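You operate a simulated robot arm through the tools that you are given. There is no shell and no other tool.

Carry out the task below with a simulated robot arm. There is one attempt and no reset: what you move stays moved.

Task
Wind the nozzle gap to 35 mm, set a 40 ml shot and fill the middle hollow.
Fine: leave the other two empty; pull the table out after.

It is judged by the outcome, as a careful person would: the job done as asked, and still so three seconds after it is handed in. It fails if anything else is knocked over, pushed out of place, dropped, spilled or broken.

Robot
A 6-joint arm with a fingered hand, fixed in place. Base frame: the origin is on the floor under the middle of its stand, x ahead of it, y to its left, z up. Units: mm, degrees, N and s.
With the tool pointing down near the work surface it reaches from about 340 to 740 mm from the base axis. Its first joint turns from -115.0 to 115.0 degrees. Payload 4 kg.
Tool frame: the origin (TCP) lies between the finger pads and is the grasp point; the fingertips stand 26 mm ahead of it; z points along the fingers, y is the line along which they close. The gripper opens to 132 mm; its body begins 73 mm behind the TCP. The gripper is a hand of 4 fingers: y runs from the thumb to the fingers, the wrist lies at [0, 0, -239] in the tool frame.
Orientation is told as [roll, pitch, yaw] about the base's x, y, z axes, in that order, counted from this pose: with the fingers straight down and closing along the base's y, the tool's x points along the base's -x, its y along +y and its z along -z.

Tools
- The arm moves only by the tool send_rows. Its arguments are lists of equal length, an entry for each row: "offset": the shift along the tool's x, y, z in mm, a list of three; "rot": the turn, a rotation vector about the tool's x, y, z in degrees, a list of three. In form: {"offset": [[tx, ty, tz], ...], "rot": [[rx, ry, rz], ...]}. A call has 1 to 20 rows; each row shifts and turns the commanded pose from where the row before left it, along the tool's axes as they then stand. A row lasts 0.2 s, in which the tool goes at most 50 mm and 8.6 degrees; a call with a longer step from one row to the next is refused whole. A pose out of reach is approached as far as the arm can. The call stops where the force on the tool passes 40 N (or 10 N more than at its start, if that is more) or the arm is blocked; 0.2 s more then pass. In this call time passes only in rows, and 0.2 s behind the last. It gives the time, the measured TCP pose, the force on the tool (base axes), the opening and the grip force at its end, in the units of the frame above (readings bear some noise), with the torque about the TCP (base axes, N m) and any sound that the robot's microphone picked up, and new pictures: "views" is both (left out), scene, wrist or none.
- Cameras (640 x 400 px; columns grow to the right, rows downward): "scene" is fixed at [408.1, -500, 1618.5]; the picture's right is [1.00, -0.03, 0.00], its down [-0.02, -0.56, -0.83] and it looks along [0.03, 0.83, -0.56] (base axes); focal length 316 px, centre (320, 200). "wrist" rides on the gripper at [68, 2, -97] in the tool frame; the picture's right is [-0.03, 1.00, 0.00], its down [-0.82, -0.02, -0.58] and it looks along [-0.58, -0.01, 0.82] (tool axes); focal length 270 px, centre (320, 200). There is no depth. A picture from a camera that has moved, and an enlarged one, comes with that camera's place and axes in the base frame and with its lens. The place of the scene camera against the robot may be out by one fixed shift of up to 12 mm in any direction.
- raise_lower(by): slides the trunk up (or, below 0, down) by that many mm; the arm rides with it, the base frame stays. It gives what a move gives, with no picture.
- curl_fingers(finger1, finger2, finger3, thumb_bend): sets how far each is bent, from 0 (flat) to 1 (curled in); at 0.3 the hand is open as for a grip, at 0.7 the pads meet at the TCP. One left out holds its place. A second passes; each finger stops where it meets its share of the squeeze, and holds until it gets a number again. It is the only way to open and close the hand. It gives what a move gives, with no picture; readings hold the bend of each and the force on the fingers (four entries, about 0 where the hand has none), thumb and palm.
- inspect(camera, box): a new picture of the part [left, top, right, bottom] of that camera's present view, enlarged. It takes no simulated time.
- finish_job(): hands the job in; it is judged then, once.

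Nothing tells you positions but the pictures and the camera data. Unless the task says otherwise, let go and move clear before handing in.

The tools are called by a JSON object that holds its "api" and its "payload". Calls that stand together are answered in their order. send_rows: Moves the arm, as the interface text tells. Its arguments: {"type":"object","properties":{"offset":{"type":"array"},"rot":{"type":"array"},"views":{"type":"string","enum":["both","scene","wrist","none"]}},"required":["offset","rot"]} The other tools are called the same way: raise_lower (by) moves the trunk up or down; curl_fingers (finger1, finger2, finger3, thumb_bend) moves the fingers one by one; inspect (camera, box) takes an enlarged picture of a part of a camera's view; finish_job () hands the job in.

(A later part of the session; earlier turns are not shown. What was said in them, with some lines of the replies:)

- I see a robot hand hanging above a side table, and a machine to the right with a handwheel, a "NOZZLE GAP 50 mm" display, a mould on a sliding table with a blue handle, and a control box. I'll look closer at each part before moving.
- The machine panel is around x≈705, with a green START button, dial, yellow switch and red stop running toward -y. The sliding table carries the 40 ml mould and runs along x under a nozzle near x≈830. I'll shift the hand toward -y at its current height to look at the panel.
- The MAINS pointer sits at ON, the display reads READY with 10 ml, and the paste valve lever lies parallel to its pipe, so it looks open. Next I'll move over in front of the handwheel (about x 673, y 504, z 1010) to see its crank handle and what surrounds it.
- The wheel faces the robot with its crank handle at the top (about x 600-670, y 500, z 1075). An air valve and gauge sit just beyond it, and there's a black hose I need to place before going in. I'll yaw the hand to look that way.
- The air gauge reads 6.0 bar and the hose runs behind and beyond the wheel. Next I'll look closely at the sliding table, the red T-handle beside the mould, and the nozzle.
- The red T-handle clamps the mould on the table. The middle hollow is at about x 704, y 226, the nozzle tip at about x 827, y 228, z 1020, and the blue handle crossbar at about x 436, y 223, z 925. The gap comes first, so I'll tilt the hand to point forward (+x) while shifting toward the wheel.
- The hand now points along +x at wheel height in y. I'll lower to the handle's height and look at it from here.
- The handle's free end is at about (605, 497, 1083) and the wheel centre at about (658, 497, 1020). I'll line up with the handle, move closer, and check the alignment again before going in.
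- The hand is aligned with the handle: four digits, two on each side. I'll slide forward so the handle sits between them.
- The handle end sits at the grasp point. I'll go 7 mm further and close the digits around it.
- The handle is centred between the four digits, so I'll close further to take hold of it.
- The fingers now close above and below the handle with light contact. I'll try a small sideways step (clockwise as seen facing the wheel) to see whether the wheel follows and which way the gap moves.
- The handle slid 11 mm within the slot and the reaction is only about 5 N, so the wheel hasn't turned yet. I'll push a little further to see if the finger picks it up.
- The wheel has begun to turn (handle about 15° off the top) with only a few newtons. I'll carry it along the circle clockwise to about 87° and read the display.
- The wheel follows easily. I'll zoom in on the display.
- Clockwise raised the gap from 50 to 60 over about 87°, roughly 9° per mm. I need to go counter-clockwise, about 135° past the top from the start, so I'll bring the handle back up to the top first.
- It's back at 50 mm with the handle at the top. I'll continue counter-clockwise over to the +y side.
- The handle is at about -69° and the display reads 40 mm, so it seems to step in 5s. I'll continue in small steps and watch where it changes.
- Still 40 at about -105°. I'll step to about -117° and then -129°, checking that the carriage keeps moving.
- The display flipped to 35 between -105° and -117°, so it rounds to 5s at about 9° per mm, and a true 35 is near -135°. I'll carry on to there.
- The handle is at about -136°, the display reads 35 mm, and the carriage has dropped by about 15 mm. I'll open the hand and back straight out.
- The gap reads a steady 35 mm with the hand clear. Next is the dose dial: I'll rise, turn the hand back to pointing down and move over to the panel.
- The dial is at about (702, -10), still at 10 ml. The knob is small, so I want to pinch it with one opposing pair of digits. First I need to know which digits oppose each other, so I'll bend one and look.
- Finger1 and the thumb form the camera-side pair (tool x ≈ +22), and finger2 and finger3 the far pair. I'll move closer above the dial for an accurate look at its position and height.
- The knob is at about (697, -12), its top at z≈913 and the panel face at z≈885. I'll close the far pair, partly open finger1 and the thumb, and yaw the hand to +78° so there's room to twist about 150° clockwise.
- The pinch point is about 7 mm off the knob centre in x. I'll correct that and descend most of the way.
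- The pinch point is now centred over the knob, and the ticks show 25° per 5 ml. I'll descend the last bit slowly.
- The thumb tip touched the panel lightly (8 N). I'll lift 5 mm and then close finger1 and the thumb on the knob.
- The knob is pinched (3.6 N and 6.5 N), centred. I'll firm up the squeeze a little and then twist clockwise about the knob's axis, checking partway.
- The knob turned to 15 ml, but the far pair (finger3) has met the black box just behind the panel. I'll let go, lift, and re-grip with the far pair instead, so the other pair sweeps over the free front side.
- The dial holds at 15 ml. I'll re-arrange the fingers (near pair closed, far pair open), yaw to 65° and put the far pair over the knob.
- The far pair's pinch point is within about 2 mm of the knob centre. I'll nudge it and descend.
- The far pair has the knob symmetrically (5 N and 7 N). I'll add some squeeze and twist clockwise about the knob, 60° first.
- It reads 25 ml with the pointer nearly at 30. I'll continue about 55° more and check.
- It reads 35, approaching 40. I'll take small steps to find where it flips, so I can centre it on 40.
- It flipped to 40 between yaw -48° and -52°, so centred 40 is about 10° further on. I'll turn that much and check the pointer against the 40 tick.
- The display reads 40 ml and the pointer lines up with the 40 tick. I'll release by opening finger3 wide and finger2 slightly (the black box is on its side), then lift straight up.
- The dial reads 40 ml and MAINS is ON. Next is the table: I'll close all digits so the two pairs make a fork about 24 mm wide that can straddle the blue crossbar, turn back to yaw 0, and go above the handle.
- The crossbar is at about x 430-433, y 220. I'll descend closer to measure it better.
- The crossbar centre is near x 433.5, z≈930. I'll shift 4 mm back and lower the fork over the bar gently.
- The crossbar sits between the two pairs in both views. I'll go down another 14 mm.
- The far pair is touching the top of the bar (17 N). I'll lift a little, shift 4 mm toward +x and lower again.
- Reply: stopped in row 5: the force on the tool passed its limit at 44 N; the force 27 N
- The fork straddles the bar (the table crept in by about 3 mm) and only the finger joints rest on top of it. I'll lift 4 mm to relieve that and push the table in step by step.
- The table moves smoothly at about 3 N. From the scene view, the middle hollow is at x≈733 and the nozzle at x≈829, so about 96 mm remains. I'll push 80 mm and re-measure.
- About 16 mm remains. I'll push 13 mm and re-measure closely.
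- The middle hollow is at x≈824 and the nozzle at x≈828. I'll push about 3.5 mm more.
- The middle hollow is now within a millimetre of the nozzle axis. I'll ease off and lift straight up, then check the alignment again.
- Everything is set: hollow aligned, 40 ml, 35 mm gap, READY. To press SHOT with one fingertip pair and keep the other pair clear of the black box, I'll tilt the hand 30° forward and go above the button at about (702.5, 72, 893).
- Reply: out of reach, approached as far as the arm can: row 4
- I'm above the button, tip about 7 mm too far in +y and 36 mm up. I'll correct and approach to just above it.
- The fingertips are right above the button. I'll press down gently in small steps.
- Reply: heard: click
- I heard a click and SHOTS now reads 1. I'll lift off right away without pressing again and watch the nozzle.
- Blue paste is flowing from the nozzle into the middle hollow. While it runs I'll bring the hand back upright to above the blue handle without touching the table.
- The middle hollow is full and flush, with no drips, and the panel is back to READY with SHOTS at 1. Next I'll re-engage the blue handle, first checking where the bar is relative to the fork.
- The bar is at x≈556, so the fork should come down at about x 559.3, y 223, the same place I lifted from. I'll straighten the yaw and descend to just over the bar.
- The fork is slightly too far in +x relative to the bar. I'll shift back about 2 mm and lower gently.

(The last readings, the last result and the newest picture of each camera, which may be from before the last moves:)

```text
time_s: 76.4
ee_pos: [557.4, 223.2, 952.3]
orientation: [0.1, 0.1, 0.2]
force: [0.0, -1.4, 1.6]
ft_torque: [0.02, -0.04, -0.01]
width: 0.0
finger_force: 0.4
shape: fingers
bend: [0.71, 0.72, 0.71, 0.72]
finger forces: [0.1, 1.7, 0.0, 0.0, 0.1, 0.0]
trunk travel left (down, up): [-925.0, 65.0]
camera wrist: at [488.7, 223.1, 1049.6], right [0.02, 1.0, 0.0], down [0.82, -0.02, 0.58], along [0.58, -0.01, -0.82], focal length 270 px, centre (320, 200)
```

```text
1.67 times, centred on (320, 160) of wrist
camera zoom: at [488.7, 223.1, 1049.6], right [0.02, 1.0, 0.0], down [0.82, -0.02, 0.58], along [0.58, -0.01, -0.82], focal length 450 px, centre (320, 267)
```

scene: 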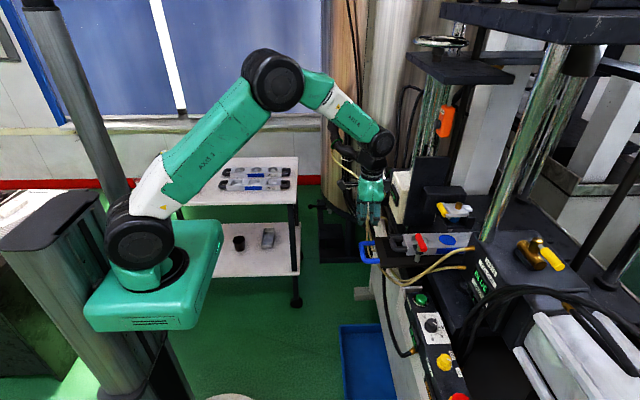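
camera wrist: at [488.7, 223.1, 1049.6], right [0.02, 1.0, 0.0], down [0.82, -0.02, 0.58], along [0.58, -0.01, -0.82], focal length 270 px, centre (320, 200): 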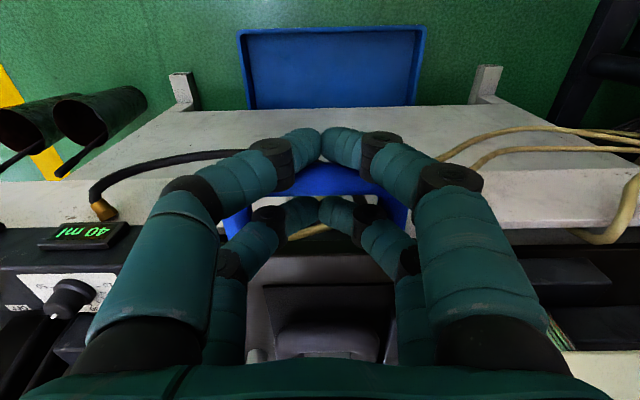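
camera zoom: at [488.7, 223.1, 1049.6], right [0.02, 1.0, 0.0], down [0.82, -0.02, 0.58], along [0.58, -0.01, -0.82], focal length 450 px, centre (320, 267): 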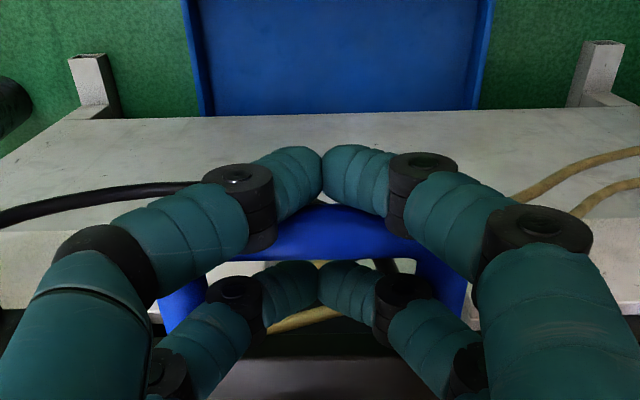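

{"api": "send_rows", "payload": {"offset": [[-1.2, 0, 0], [0, 0, 3], [0, 0, 3]], "rot": [[0, 0, 0], [0, 0, 0], [0, 0, 0]], "views": "wrist"}}

{"api": "inspect", "payload": {"camera": "scene", "box": [340, 195, 410, 265]}}

{"api": "inspect", "payload": {"camera": "scene", "box": [425, 205, 485, 255]}}

```text
time_s: 77.2
ee_pos: [559.3, 223.3, 946.5]
orientation: [0.2, 0.1, 0.1]
force: [1.2, -6.8, 7.3]
ft_torque: [0.19, -0.15, -0.14]
width: 0.0
finger_force: 4.6
shape: fingers
bend: [0.71, 0.72, 0.71, 0.72]
finger forces: [0.4, 8.8, 0.0, 0.0, 0.1, 0.0]
trunk travel left (down, up): [-925.0, 65.0]
camera wrist: at [489.8, 223.1, 1044.1], right [0.02, 1.0, 0.0], down [0.82, -0.02, 0.58], along [0.58, -0.01, -0.82], focal length 270 px, centre (320, 200)
```

wrist: 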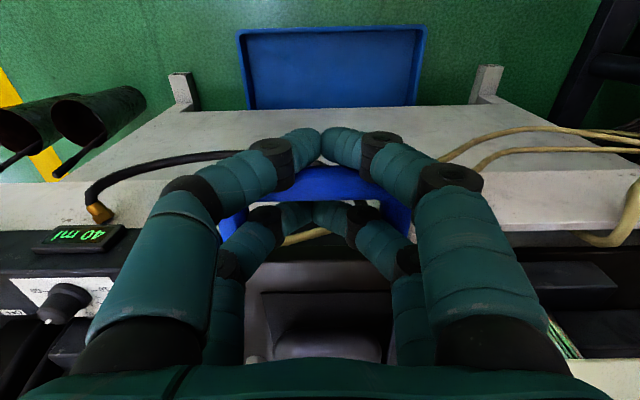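

```text
5.71 times, centred on (375, 230) of scene
camera zoom: at [408.1, -500.0, 1618.5], right [1.0, -0.03, 0.0], down [-0.02, -0.56, -0.83], along [0.03, 0.83, -0.56], focal length 1807 px, centre (6, 29)
```

zoom: 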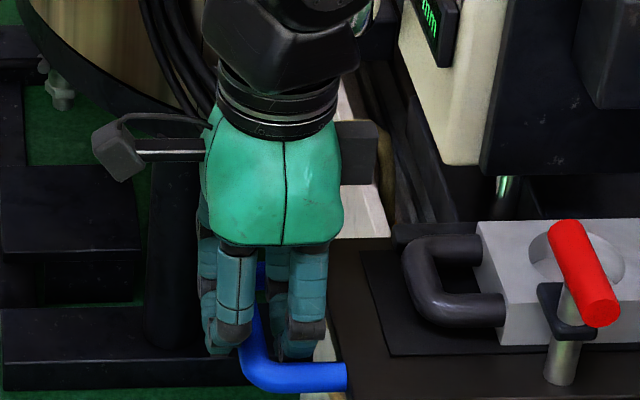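

```text
8.00 times, centred on (455, 230) of scene
camera zoom: at [408.1, -500.0, 1618.5], right [1.0, -0.03, 0.0], down [-0.02, -0.56, -0.83], along [0.03, 0.83, -0.56], focal length 2530 px, centre (-760, -40)
```

zoom: 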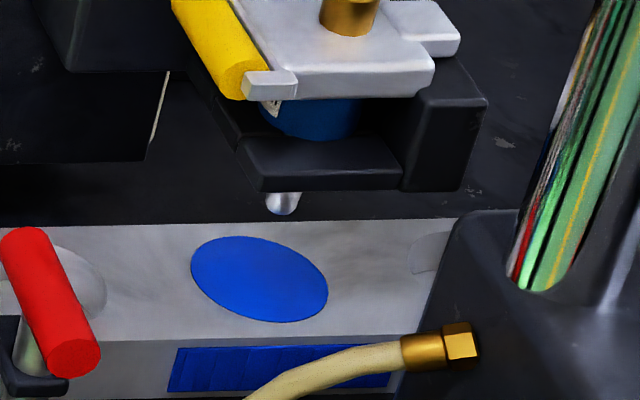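

The fork is engaged around the bar, with finger2 brushing the handle leg on the +y side. I'll ease -y by 2.5 mm and start pulling out slowly.

{"api": "send_rows", "payload": {"offset": [[0, -2.5, 0], [3, 0, 0], [5, 0, 0], [6, 0, 0], [6, 0, 0], [6, 0, 0]], "rot": [[0, 0, 0], [0, 0, 0], [0, 0, 0], [0, 0, 0], [0, 0, 0], [0, 0, 0]]}}

{"api": "inspect", "payload": {"camera": "scene", "box": [330, 180, 490, 270]}}

```text
time_s: 78.6
ee_pos: [533.1, 220.0, 945.4]
orientation: [0.1, 0.2, 0.0]
force: [1.9, 0.5, 8.2]
ft_torque: [0.03, -0.2, -0.01]
width: 0.0
finger_force: 7.0
shape: fingers
bend: [0.71, 0.72, 0.71, 0.72]
finger forces: [0.0, 6.5, 5.9, 0.1, 0.0, 0.0]
trunk travel left (down, up): [-925.0, 65.0]
camera wrist: at [464.0, 220.5, 1043.5], right [0.02, 1.0, 0.0], down [0.82, -0.02, 0.58], along [0.58, -0.01, -0.82], focal length 270 px, centre (320, 200)
```

scene: 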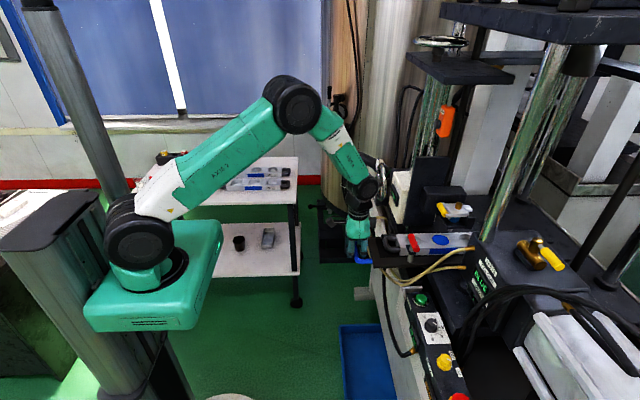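
wrist: 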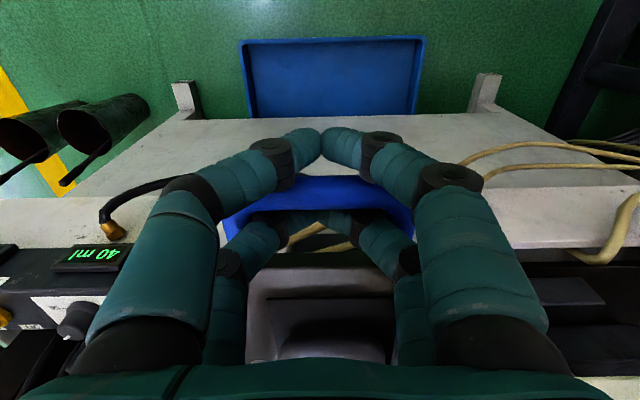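

```text
4.00 times, centred on (410, 225) of scene
camera zoom: at [408.1, -500.0, 1618.5], right [1.0, -0.03, 0.0], down [-0.02, -0.56, -0.83], along [0.03, 0.83, -0.56], focal length 1265 px, centre (-40, 100)
```

zoom: 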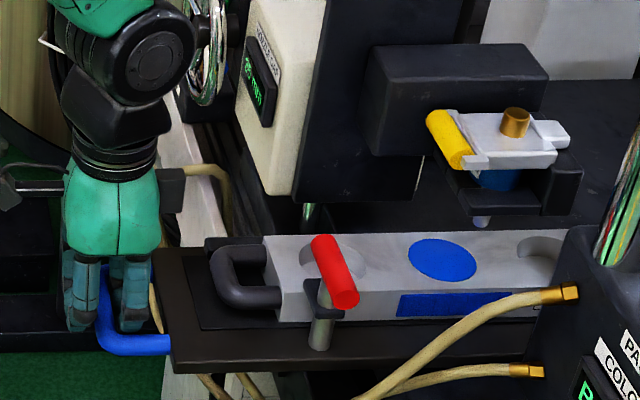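

The table follows the pull with low force and the paste is undisturbed. I'll continue out toward its original position.

{"api": "send_rows", "payload": {"offset": [[6, 0, 0], [8, 0, 0], [8, 0, 0], [8, 0, 0], [8, 0, 0], [8, 0, 0], [8, 0, 0], [8, 0, 0], [8, 0, 0], [8, 0, 0], [6, 0, 0], [4, 0, 0]], "rot": [[0, 0, 0], [0, 0, 0], [0, 0, 0], [0, 0, 0], [0, 0, 0], [0, 0, 0], [0, 0, 0], [0, 0, 0], [0, 0, 0], [0, 0, 0], [0, 0, 0], [0, 0, 0]]}}

{"api": "inspect", "payload": {"camera": "scene", "box": [310, 210, 480, 300]}}

```text
time_s: 81.2
ee_pos: [444.5, 220.2, 945.5]
orientation: [0.1, 0.2, 0.1]
force: [2.8, 0.9, 7.4]
ft_torque: [0.05, -0.12, 0.06]
width: 0.0
finger_force: 7.1
shape: fingers
bend: [0.71, 0.72, 0.71, 0.72]
finger forces: [0.0, 6.5, 7.0, 0.0, 0.0, 0.0]
trunk travel left (down, up): [-925.0, 65.0]
camera wrist: at [376.0, 220.3, 1043.4], right [0.02, 1.0, 0.0], down [0.82, -0.02, 0.58], along [0.58, -0.01, -0.82], focal length 270 px, centre (320, 200)
```

scene: 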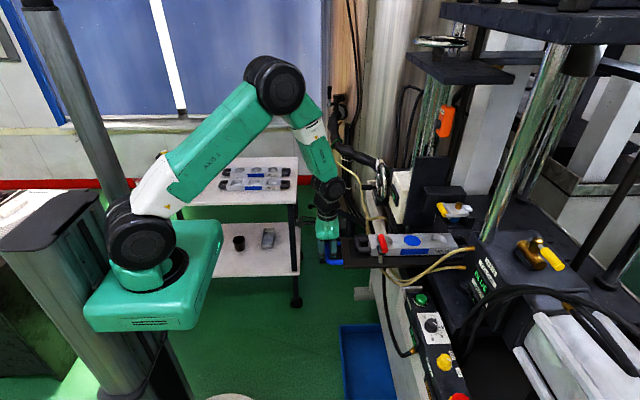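
wrist: 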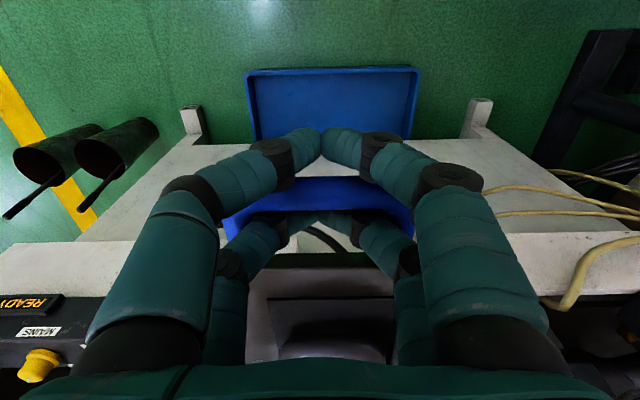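

```text
3.76 times, centred on (395, 255) of scene
camera zoom: at [408.1, -500.0, 1618.5], right [1.0, -0.03, 0.0], down [-0.02, -0.56, -0.83], along [0.03, 0.83, -0.56], focal length 1190 px, centre (38, -7)
```

zoom: 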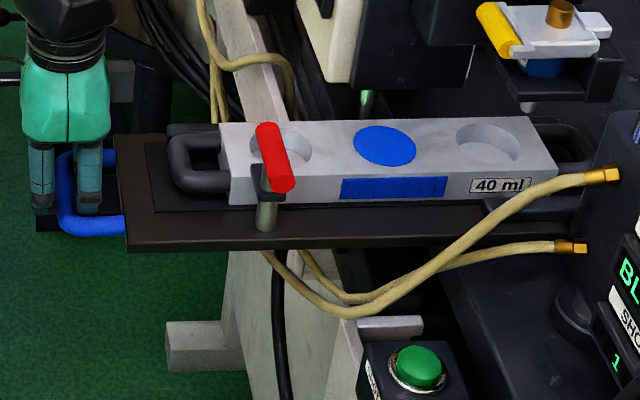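

About 14 mm remains to where it started. I'll pull on gently and feel for the end stop.

{"api": "send_rows", "payload": {"offset": [[5, 0, 0], [5, 0, 0], [3, 0, 0], [2, 0, 0]], "rot": [[0, 0, 0], [0, 0, 0], [0, 0, 0], [0, 0, 0]], "views": "none"}}

{"api": "inspect", "payload": {"camera": "scene", "box": [310, 210, 480, 300]}}

```text
time_s: 82.2
ee_pos: [430.1, 220.8, 944.6]
orientation: [0.2, 0.3, 0.0]
force: [3.2, -1.1, 11.0]
ft_torque: [0.01, -0.18, -0.04]
width: 0.0
finger_force: 7.9
shape: fingers
bend: [0.71, 0.72, 0.71, 0.72]
finger forces: [0.1, 7.8, 7.5, 0.0, 0.1, 0.0]
trunk travel left (down, up): [-925.0, 65.0]
```

```text
3.76 times, centred on (395, 255) of scene
camera zoom: at [408.1, -500.0, 1618.5], right [1.0, -0.03, 0.0], down [-0.02, -0.56, -0.83], along [0.03, 0.83, -0.56], focal length 1190 px, centre (38, -7)
```

zoom: 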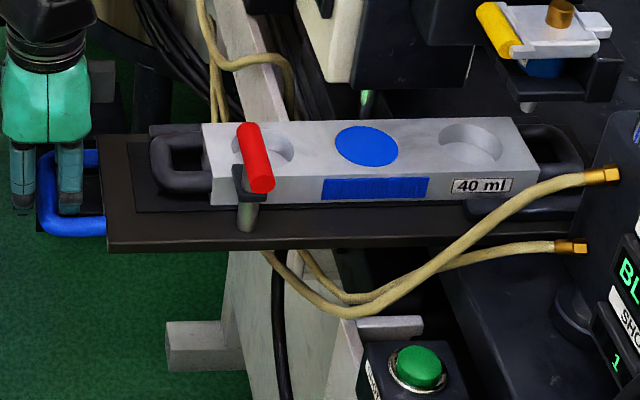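

It's back exactly where it started. I'll try a few more millimetres to see whether this is the end stop.

{"api": "send_rows", "payload": {"offset": [[2, 0, 0], [2, 0, 0]], "rot": [[0, 0, 0], [0, 0, 0]], "views": "none"}}

{"api": "inspect", "payload": {"camera": "scene", "box": [310, 210, 480, 300]}}

```text
time_s: 82.8
ee_pos: [426.7, 221.2, 944.5]
orientation: [0.2, 0.2, 0.1]
force: [3.4, -0.6, 5.4]
ft_torque: [0.03, -0.16, -0.03]
width: 0.0
finger_force: 6.2
shape: fingers
bend: [0.71, 0.72, 0.71, 0.72]
finger forces: [0.1, 7.0, 5.9, 0.1, 0.0, 0.1]
trunk travel left (down, up): [-925.0, 65.0]
```

```text
3.76 times, centred on (395, 255) of scene
camera zoom: at [408.1, -500.0, 1618.5], right [1.0, -0.03, 0.0], down [-0.02, -0.56, -0.83], along [0.03, 0.83, -0.56], focal length 1190 px, centre (38, -7)
```

zoom: 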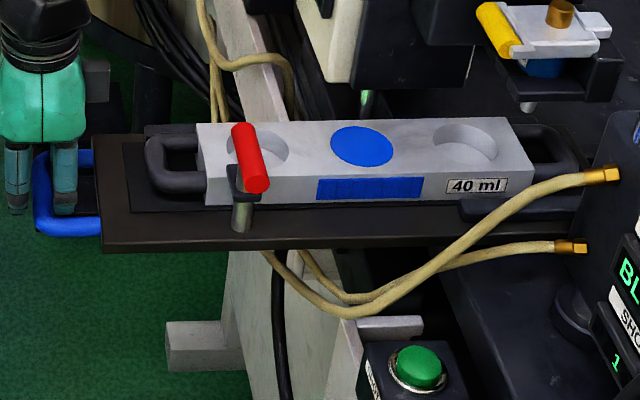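

It still slides, so this wasn't the stop, and the mould's far end is still under the nozzle. I'll keep pulling slowly until it meets its stop.

{"api": "send_rows", "payload": {"offset": [[5, 0, 0], [5, 0, 0], [5, 0, 0], [5, 0, 0]], "rot": [[0, 0, 0], [0, 0, 0], [0, 0, 0], [0, 0, 0]], "views": "wrist"}}

{"api": "inspect", "payload": {"camera": "scene", "box": [310, 210, 480, 300]}}

```text
time_s: 83.8
ee_pos: [404.9, 220.4, 946.1]
orientation: [0.3, 0.3, 0.1]
force: [3.1, -0.2, 5.1]
ft_torque: [0.05, -0.09, 0.01]
width: 0.0
finger_force: 6.2
shape: fingers
bend: [0.71, 0.72, 0.71, 0.72]
finger forces: [0.0, 6.3, 6.2, 0.0, 0.0, 0.1]
trunk travel left (down, up): [-925.0, 65.0]
camera wrist: at [336.8, 220.5, 1043.4], right [0.02, 1.0, 0.0], down [0.82, -0.02, 0.57], along [0.57, -0.01, -0.82], focal length 270 px, centre (320, 200)
```

wrist: 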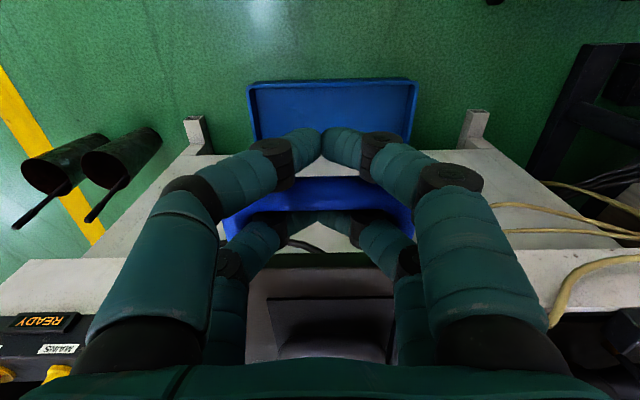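

```text
3.76 times, centred on (395, 255) of scene
camera zoom: at [408.1, -500.0, 1618.5], right [1.0, -0.03, 0.0], down [-0.02, -0.56, -0.83], along [0.03, 0.83, -0.56], focal length 1190 px, centre (38, -7)
```

zoom: 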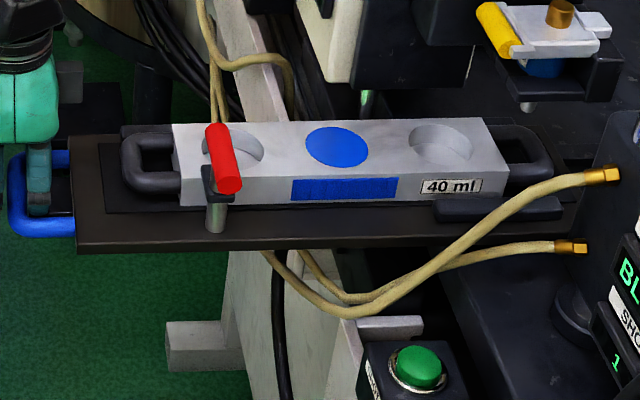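

{"api": "send_rows", "payload": {"offset": [[4, 0, 0], [4, 0, 0], [4, 0, 0], [4, 0, 0], [4, 0, 0]], "rot": [[0, 0, 0], [0, 0, 0], [0, 0, 0], [0, 0, 0], [0, 0, 0]], "views": "none"}}

{"api": "inspect", "payload": {"camera": "scene", "box": [300, 190, 490, 300]}}

```text
time_s: 85.0
ee_pos: [386.4, 220.8, 945.6]
orientation: [0.2, 0.2, 0.1]
force: [2.3, -0.2, 5.1]
ft_torque: [0.04, -0.1, 0.03]
width: 0.0
finger_force: 5.6
shape: fingers
bend: [0.71, 0.72, 0.71, 0.72]
finger forces: [0.1, 6.2, 6.2, 0.1, 0.1, 0.0]
trunk travel left (down, up): [-925.0, 65.0]
```

```text
3.37 times, centred on (395, 245) of scene
camera zoom: at [408.1, -500.0, 1618.5], right [1.0, -0.03, 0.0], down [-0.02, -0.56, -0.83], along [0.03, 0.83, -0.56], focal length 1065 px, centre (67, 48)
```

zoom: 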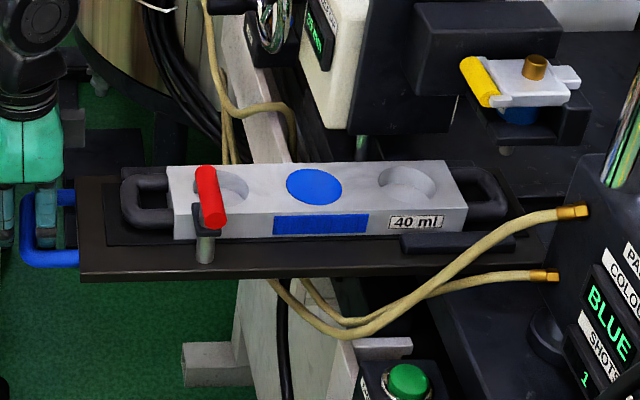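

The mould is now clear of the nozzle and still sliding freely. I'll keep going carefully to find the stop.

{"api": "send_rows", "payload": {"offset": [[4, 0, 0], [4, 0, 0], [4, 0, 0], [4, 0, 0], [4, 0, 0]], "rot": [[0, 0, 0], [0, 0, 0], [0, 0, 0], [0, 0, 0], [0, 0, 0]], "views": "none"}}

{"api": "inspect", "payload": {"camera": "scene", "box": [300, 190, 490, 300]}}

```text
time_s: 86.2
ee_pos: [365.8, 221.2, 945.4]
orientation: [0.2, 0.3, 0.1]
force: [2.8, -0.9, 5.6]
ft_torque: [0.02, -0.12, 0.03]
width: 0.0
finger_force: 5.3
shape: fingers
bend: [0.71, 0.72, 0.71, 0.72]
finger forces: [0.1, 5.6, 5.5, 0.1, 0.0, 0.0]
trunk travel left (down, up): [-925.0, 65.0]
```

```text
3.37 times, centred on (395, 245) of scene
camera zoom: at [408.1, -500.0, 1618.5], right [1.0, -0.03, 0.0], down [-0.02, -0.56, -0.83], along [0.03, 0.83, -0.56], focal length 1065 px, centre (67, 48)
```

zoom: 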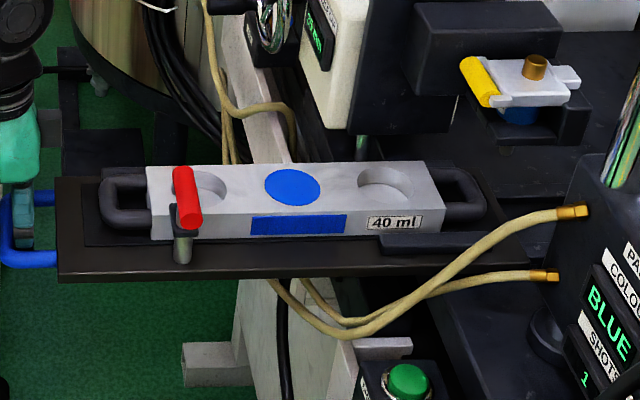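

{"api": "send_rows", "payload": {"offset": [[4, 0, 0], [4, 0, 0], [4, 0, 0], [4, 0, 0], [4, 0, 0], [4, 0, 0]], "rot": [[0, 0, 0], [0, 0, 0], [0, 0, 0], [0, 0, 0], [0, 0, 0], [0, 0, 0]], "views": "none"}}

{"api": "inspect", "payload": {"camera": "scene", "box": [290, 190, 480, 300]}}

```text
time_s: 87.6
ee_pos: [342.9, 220.7, 945.1]
orientation: [0.2, 0.1, 0.1]
force: [2.3, -0.3, 4.3]
ft_torque: [0.06, -0.08, 0.0]
width: 0.1
finger_force: 5.6
shape: fingers
bend: [0.71, 0.72, 0.71, 0.72]
finger forces: [0.0, 6.4, 5.7, 0.0, 0.0, 0.0]
trunk travel left (down, up): [-925.0, 65.0]
```

```text
3.37 times, centred on (385, 245) of scene
camera zoom: at [408.1, -500.0, 1618.5], right [1.0, -0.03, 0.0], down [-0.02, -0.56, -0.83], along [0.03, 0.83, -0.56], focal length 1065 px, centre (101, 48)
```

zoom: 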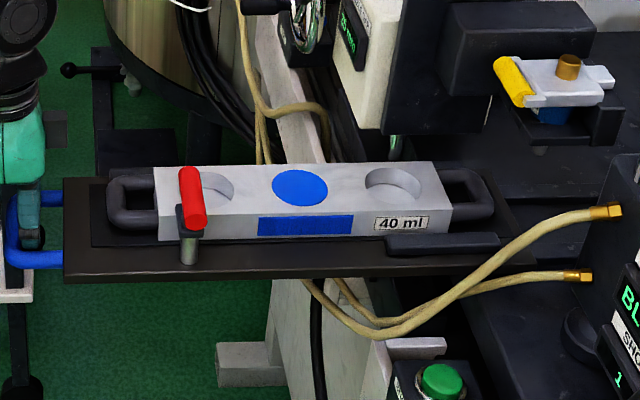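

{"api": "send_rows", "payload": {"offset": [[4, 0, 0], [4, 0, 0], [4, 0, 0], [4, 0, 0], [4, 0, 0], [4, 0, 0]], "rot": [[0, 0, 0], [0, 0, 0], [0, 0, 0], [0, 0, 0], [0, 0, 0], [0, 0, 0]]}}

{"api": "inspect", "payload": {"camera": "scene", "box": [290, 190, 480, 300]}}

```text
time_s: 88.8
ee_pos: [330.1, 223.4, 947.0]
orientation: [1.0, -0.8, -0.2]
force: [19.9, -5.5, -0.2]
ft_torque: [0.06, -0.17, 0.25]
width: 0.0
finger_force: 14.3
shape: fingers
bend: [0.71, 0.72, 0.71, 0.72]
finger forces: [0.0, 12.3, 16.8, 0.0, 0.0, 0.0]
trunk travel left (down, up): [-925.0, 65.0]
stopped in row 6: the force on the tool passed its limit at 44 N (the readings are from after the stop); the commanded pose is now the measured one
camera wrist: at [260.6, 222.5, 1043.8], right [0.03, 1.0, 0.02], down [0.81, -0.03, 0.59], along [0.59, 0.0, -0.81], focal length 270 px, centre (320, 200)
```

scene: 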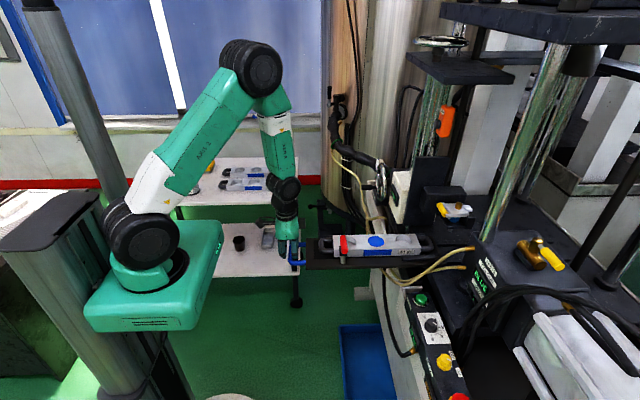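
wrist: 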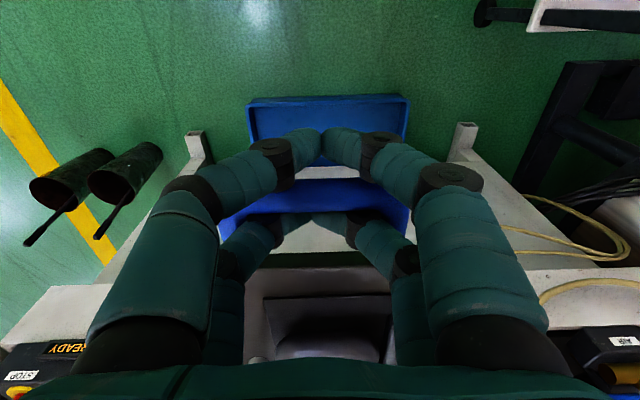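

```text
3.37 times, centred on (385, 245) of scene
camera zoom: at [408.1, -500.0, 1618.5], right [1.0, -0.03, 0.0], down [-0.02, -0.56, -0.83], along [0.03, 0.83, -0.56], focal length 1065 px, centre (101, 48)
```

zoom: 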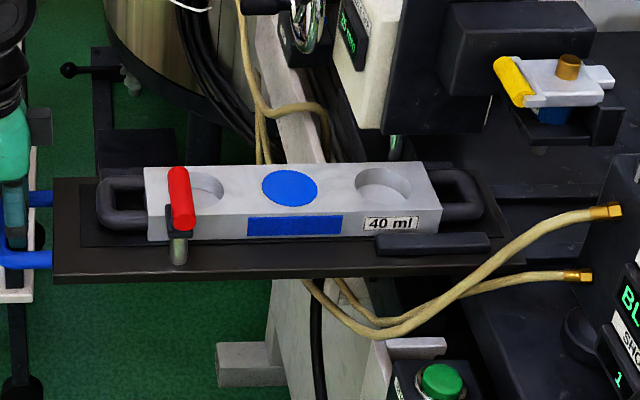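

It met its end stop: the table is fully out, with the paste intact. I'll relax the pull slightly and lift the fork straight off the bar.

{"api": "send_rows", "payload": {"offset": [[-2, 0, 0], [0, 0, -5], [0, 0, -15], [0, 0, -30], [0, 0, -40], [0, 0, -45], [0, 0, -45], [0, 0, -45]], "rot": [[0, 0, 0], [0, 0, 0], [0, 0, 0], [0, 0, 0], [0, 0, 0], [0, 0, 0], [0, 0, 0], [0, 0, 0]]}}

{"api": "inspect", "payload": {"camera": "scene", "box": [280, 190, 490, 300]}}

{"api": "inspect", "payload": {"camera": "scene", "box": [400, 270, 500, 400]}}

{"api": "inspect", "payload": {"camera": "scene", "box": [360, 140, 480, 230]}}

```text
time_s: 90.6
ee_pos: [325.5, 221.1, 1172.3]
orientation: [0.7, -0.4, 0.0]
force: [-0.4, -0.1, 0.3]
ft_torque: [0.03, -0.03, 0.04]
width: 0.0
finger_force: 0.1
shape: fingers
bend: [0.71, 0.72, 0.71, 0.72]
finger forces: [0.1, 0.1, 0.0, 0.0, 0.0, 0.0]
trunk travel left (down, up): [-925.0, 65.0]
camera wrist: at [255.0, 219.5, 1268.8], right [0.02, 1.0, 0.01], down [0.81, -0.03, 0.58], along [0.58, 0.0, -0.81], focal length 270 px, centre (320, 200)
```

scene: 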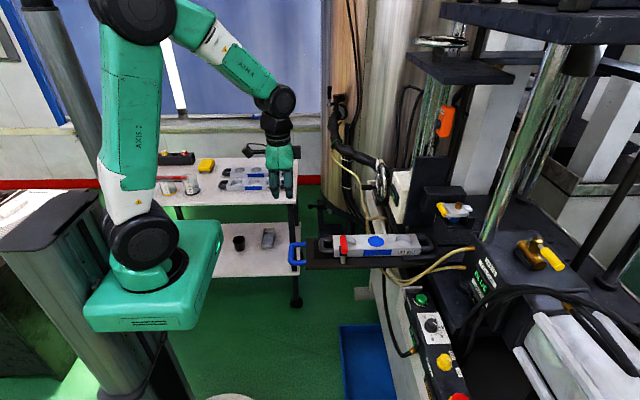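
wrist: 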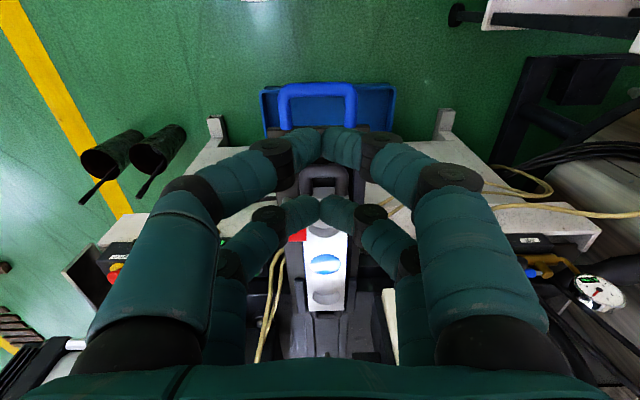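

```text
3.05 times, centred on (385, 245) of scene
camera zoom: at [408.1, -500.0, 1618.5], right [1.0, -0.03, 0.0], down [-0.02, -0.56, -0.83], along [0.03, 0.83, -0.56], focal length 964 px, centre (122, 63)
```

zoom: 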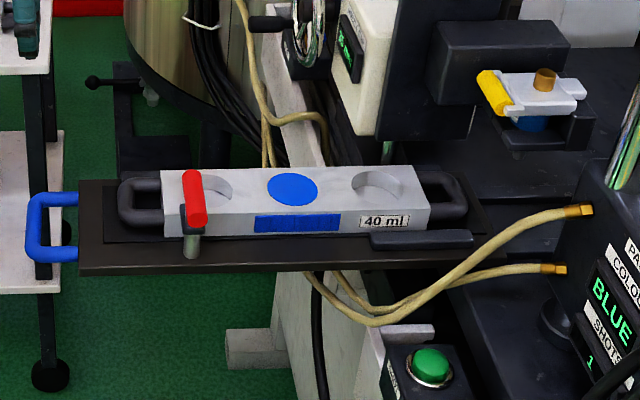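

```text
3.08 times, centred on (450, 335) of scene
camera zoom: at [408.1, -500.0, 1618.5], right [1.0, -0.03, 0.0], down [-0.02, -0.56, -0.83], along [0.03, 0.83, -0.56], focal length 973 px, centre (-80, -215)
```

zoom: 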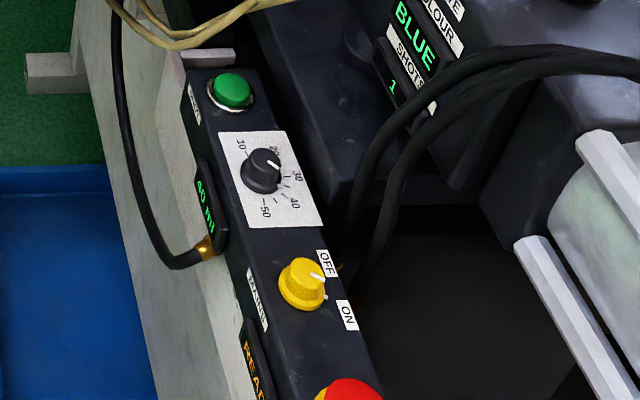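

```text
4.44 times, centred on (420, 185) of scene
camera zoom: at [408.1, -500.0, 1618.5], right [1.0, -0.03, 0.0], down [-0.02, -0.56, -0.83], along [0.03, 0.83, -0.56], focal length 1406 px, centre (-124, 267)
```

zoom: 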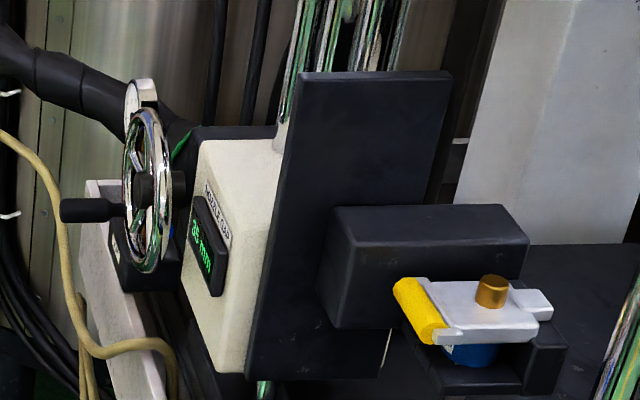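

The final state looks right: gap display 35 mm, shot 40 ml, one shot counted, middle hollow full and the other two empty, table fully out, panel READY and nothing disturbed. The hand is clear, so I'm handing in.

{"api": "finish_job", "payload": {}}

```text
The job is handed in.
```

The job is handed in: the middle hollow is filled with one 40 ml shot at a 35 mm nozzle gap, and the table is pulled out. These are my last readings from the pictures; the verdict hasn't come back to me.

- **Nozzle gap:** the display reads 35 mm. It only shows steps of 5, so I set the handwheel to the middle of the 35 step by its angle.
- **Shot:** the dial and display read 40 ml, and the counter shows one shot.
- **Mould:** the middle hollow is full and level, and the other two are empty. I saw no drips or spills.
- **Table:** it slid past where it started, so I pulled it on to its end stop. It now sits about 10 cm further out than at the beginning.

While setting the dial, a finger pressed against the black box behind the panel with about 10 N, so I let go and gripped the knob from the other side. I saw nothing moved or damaged. The hand is clear of the machine.
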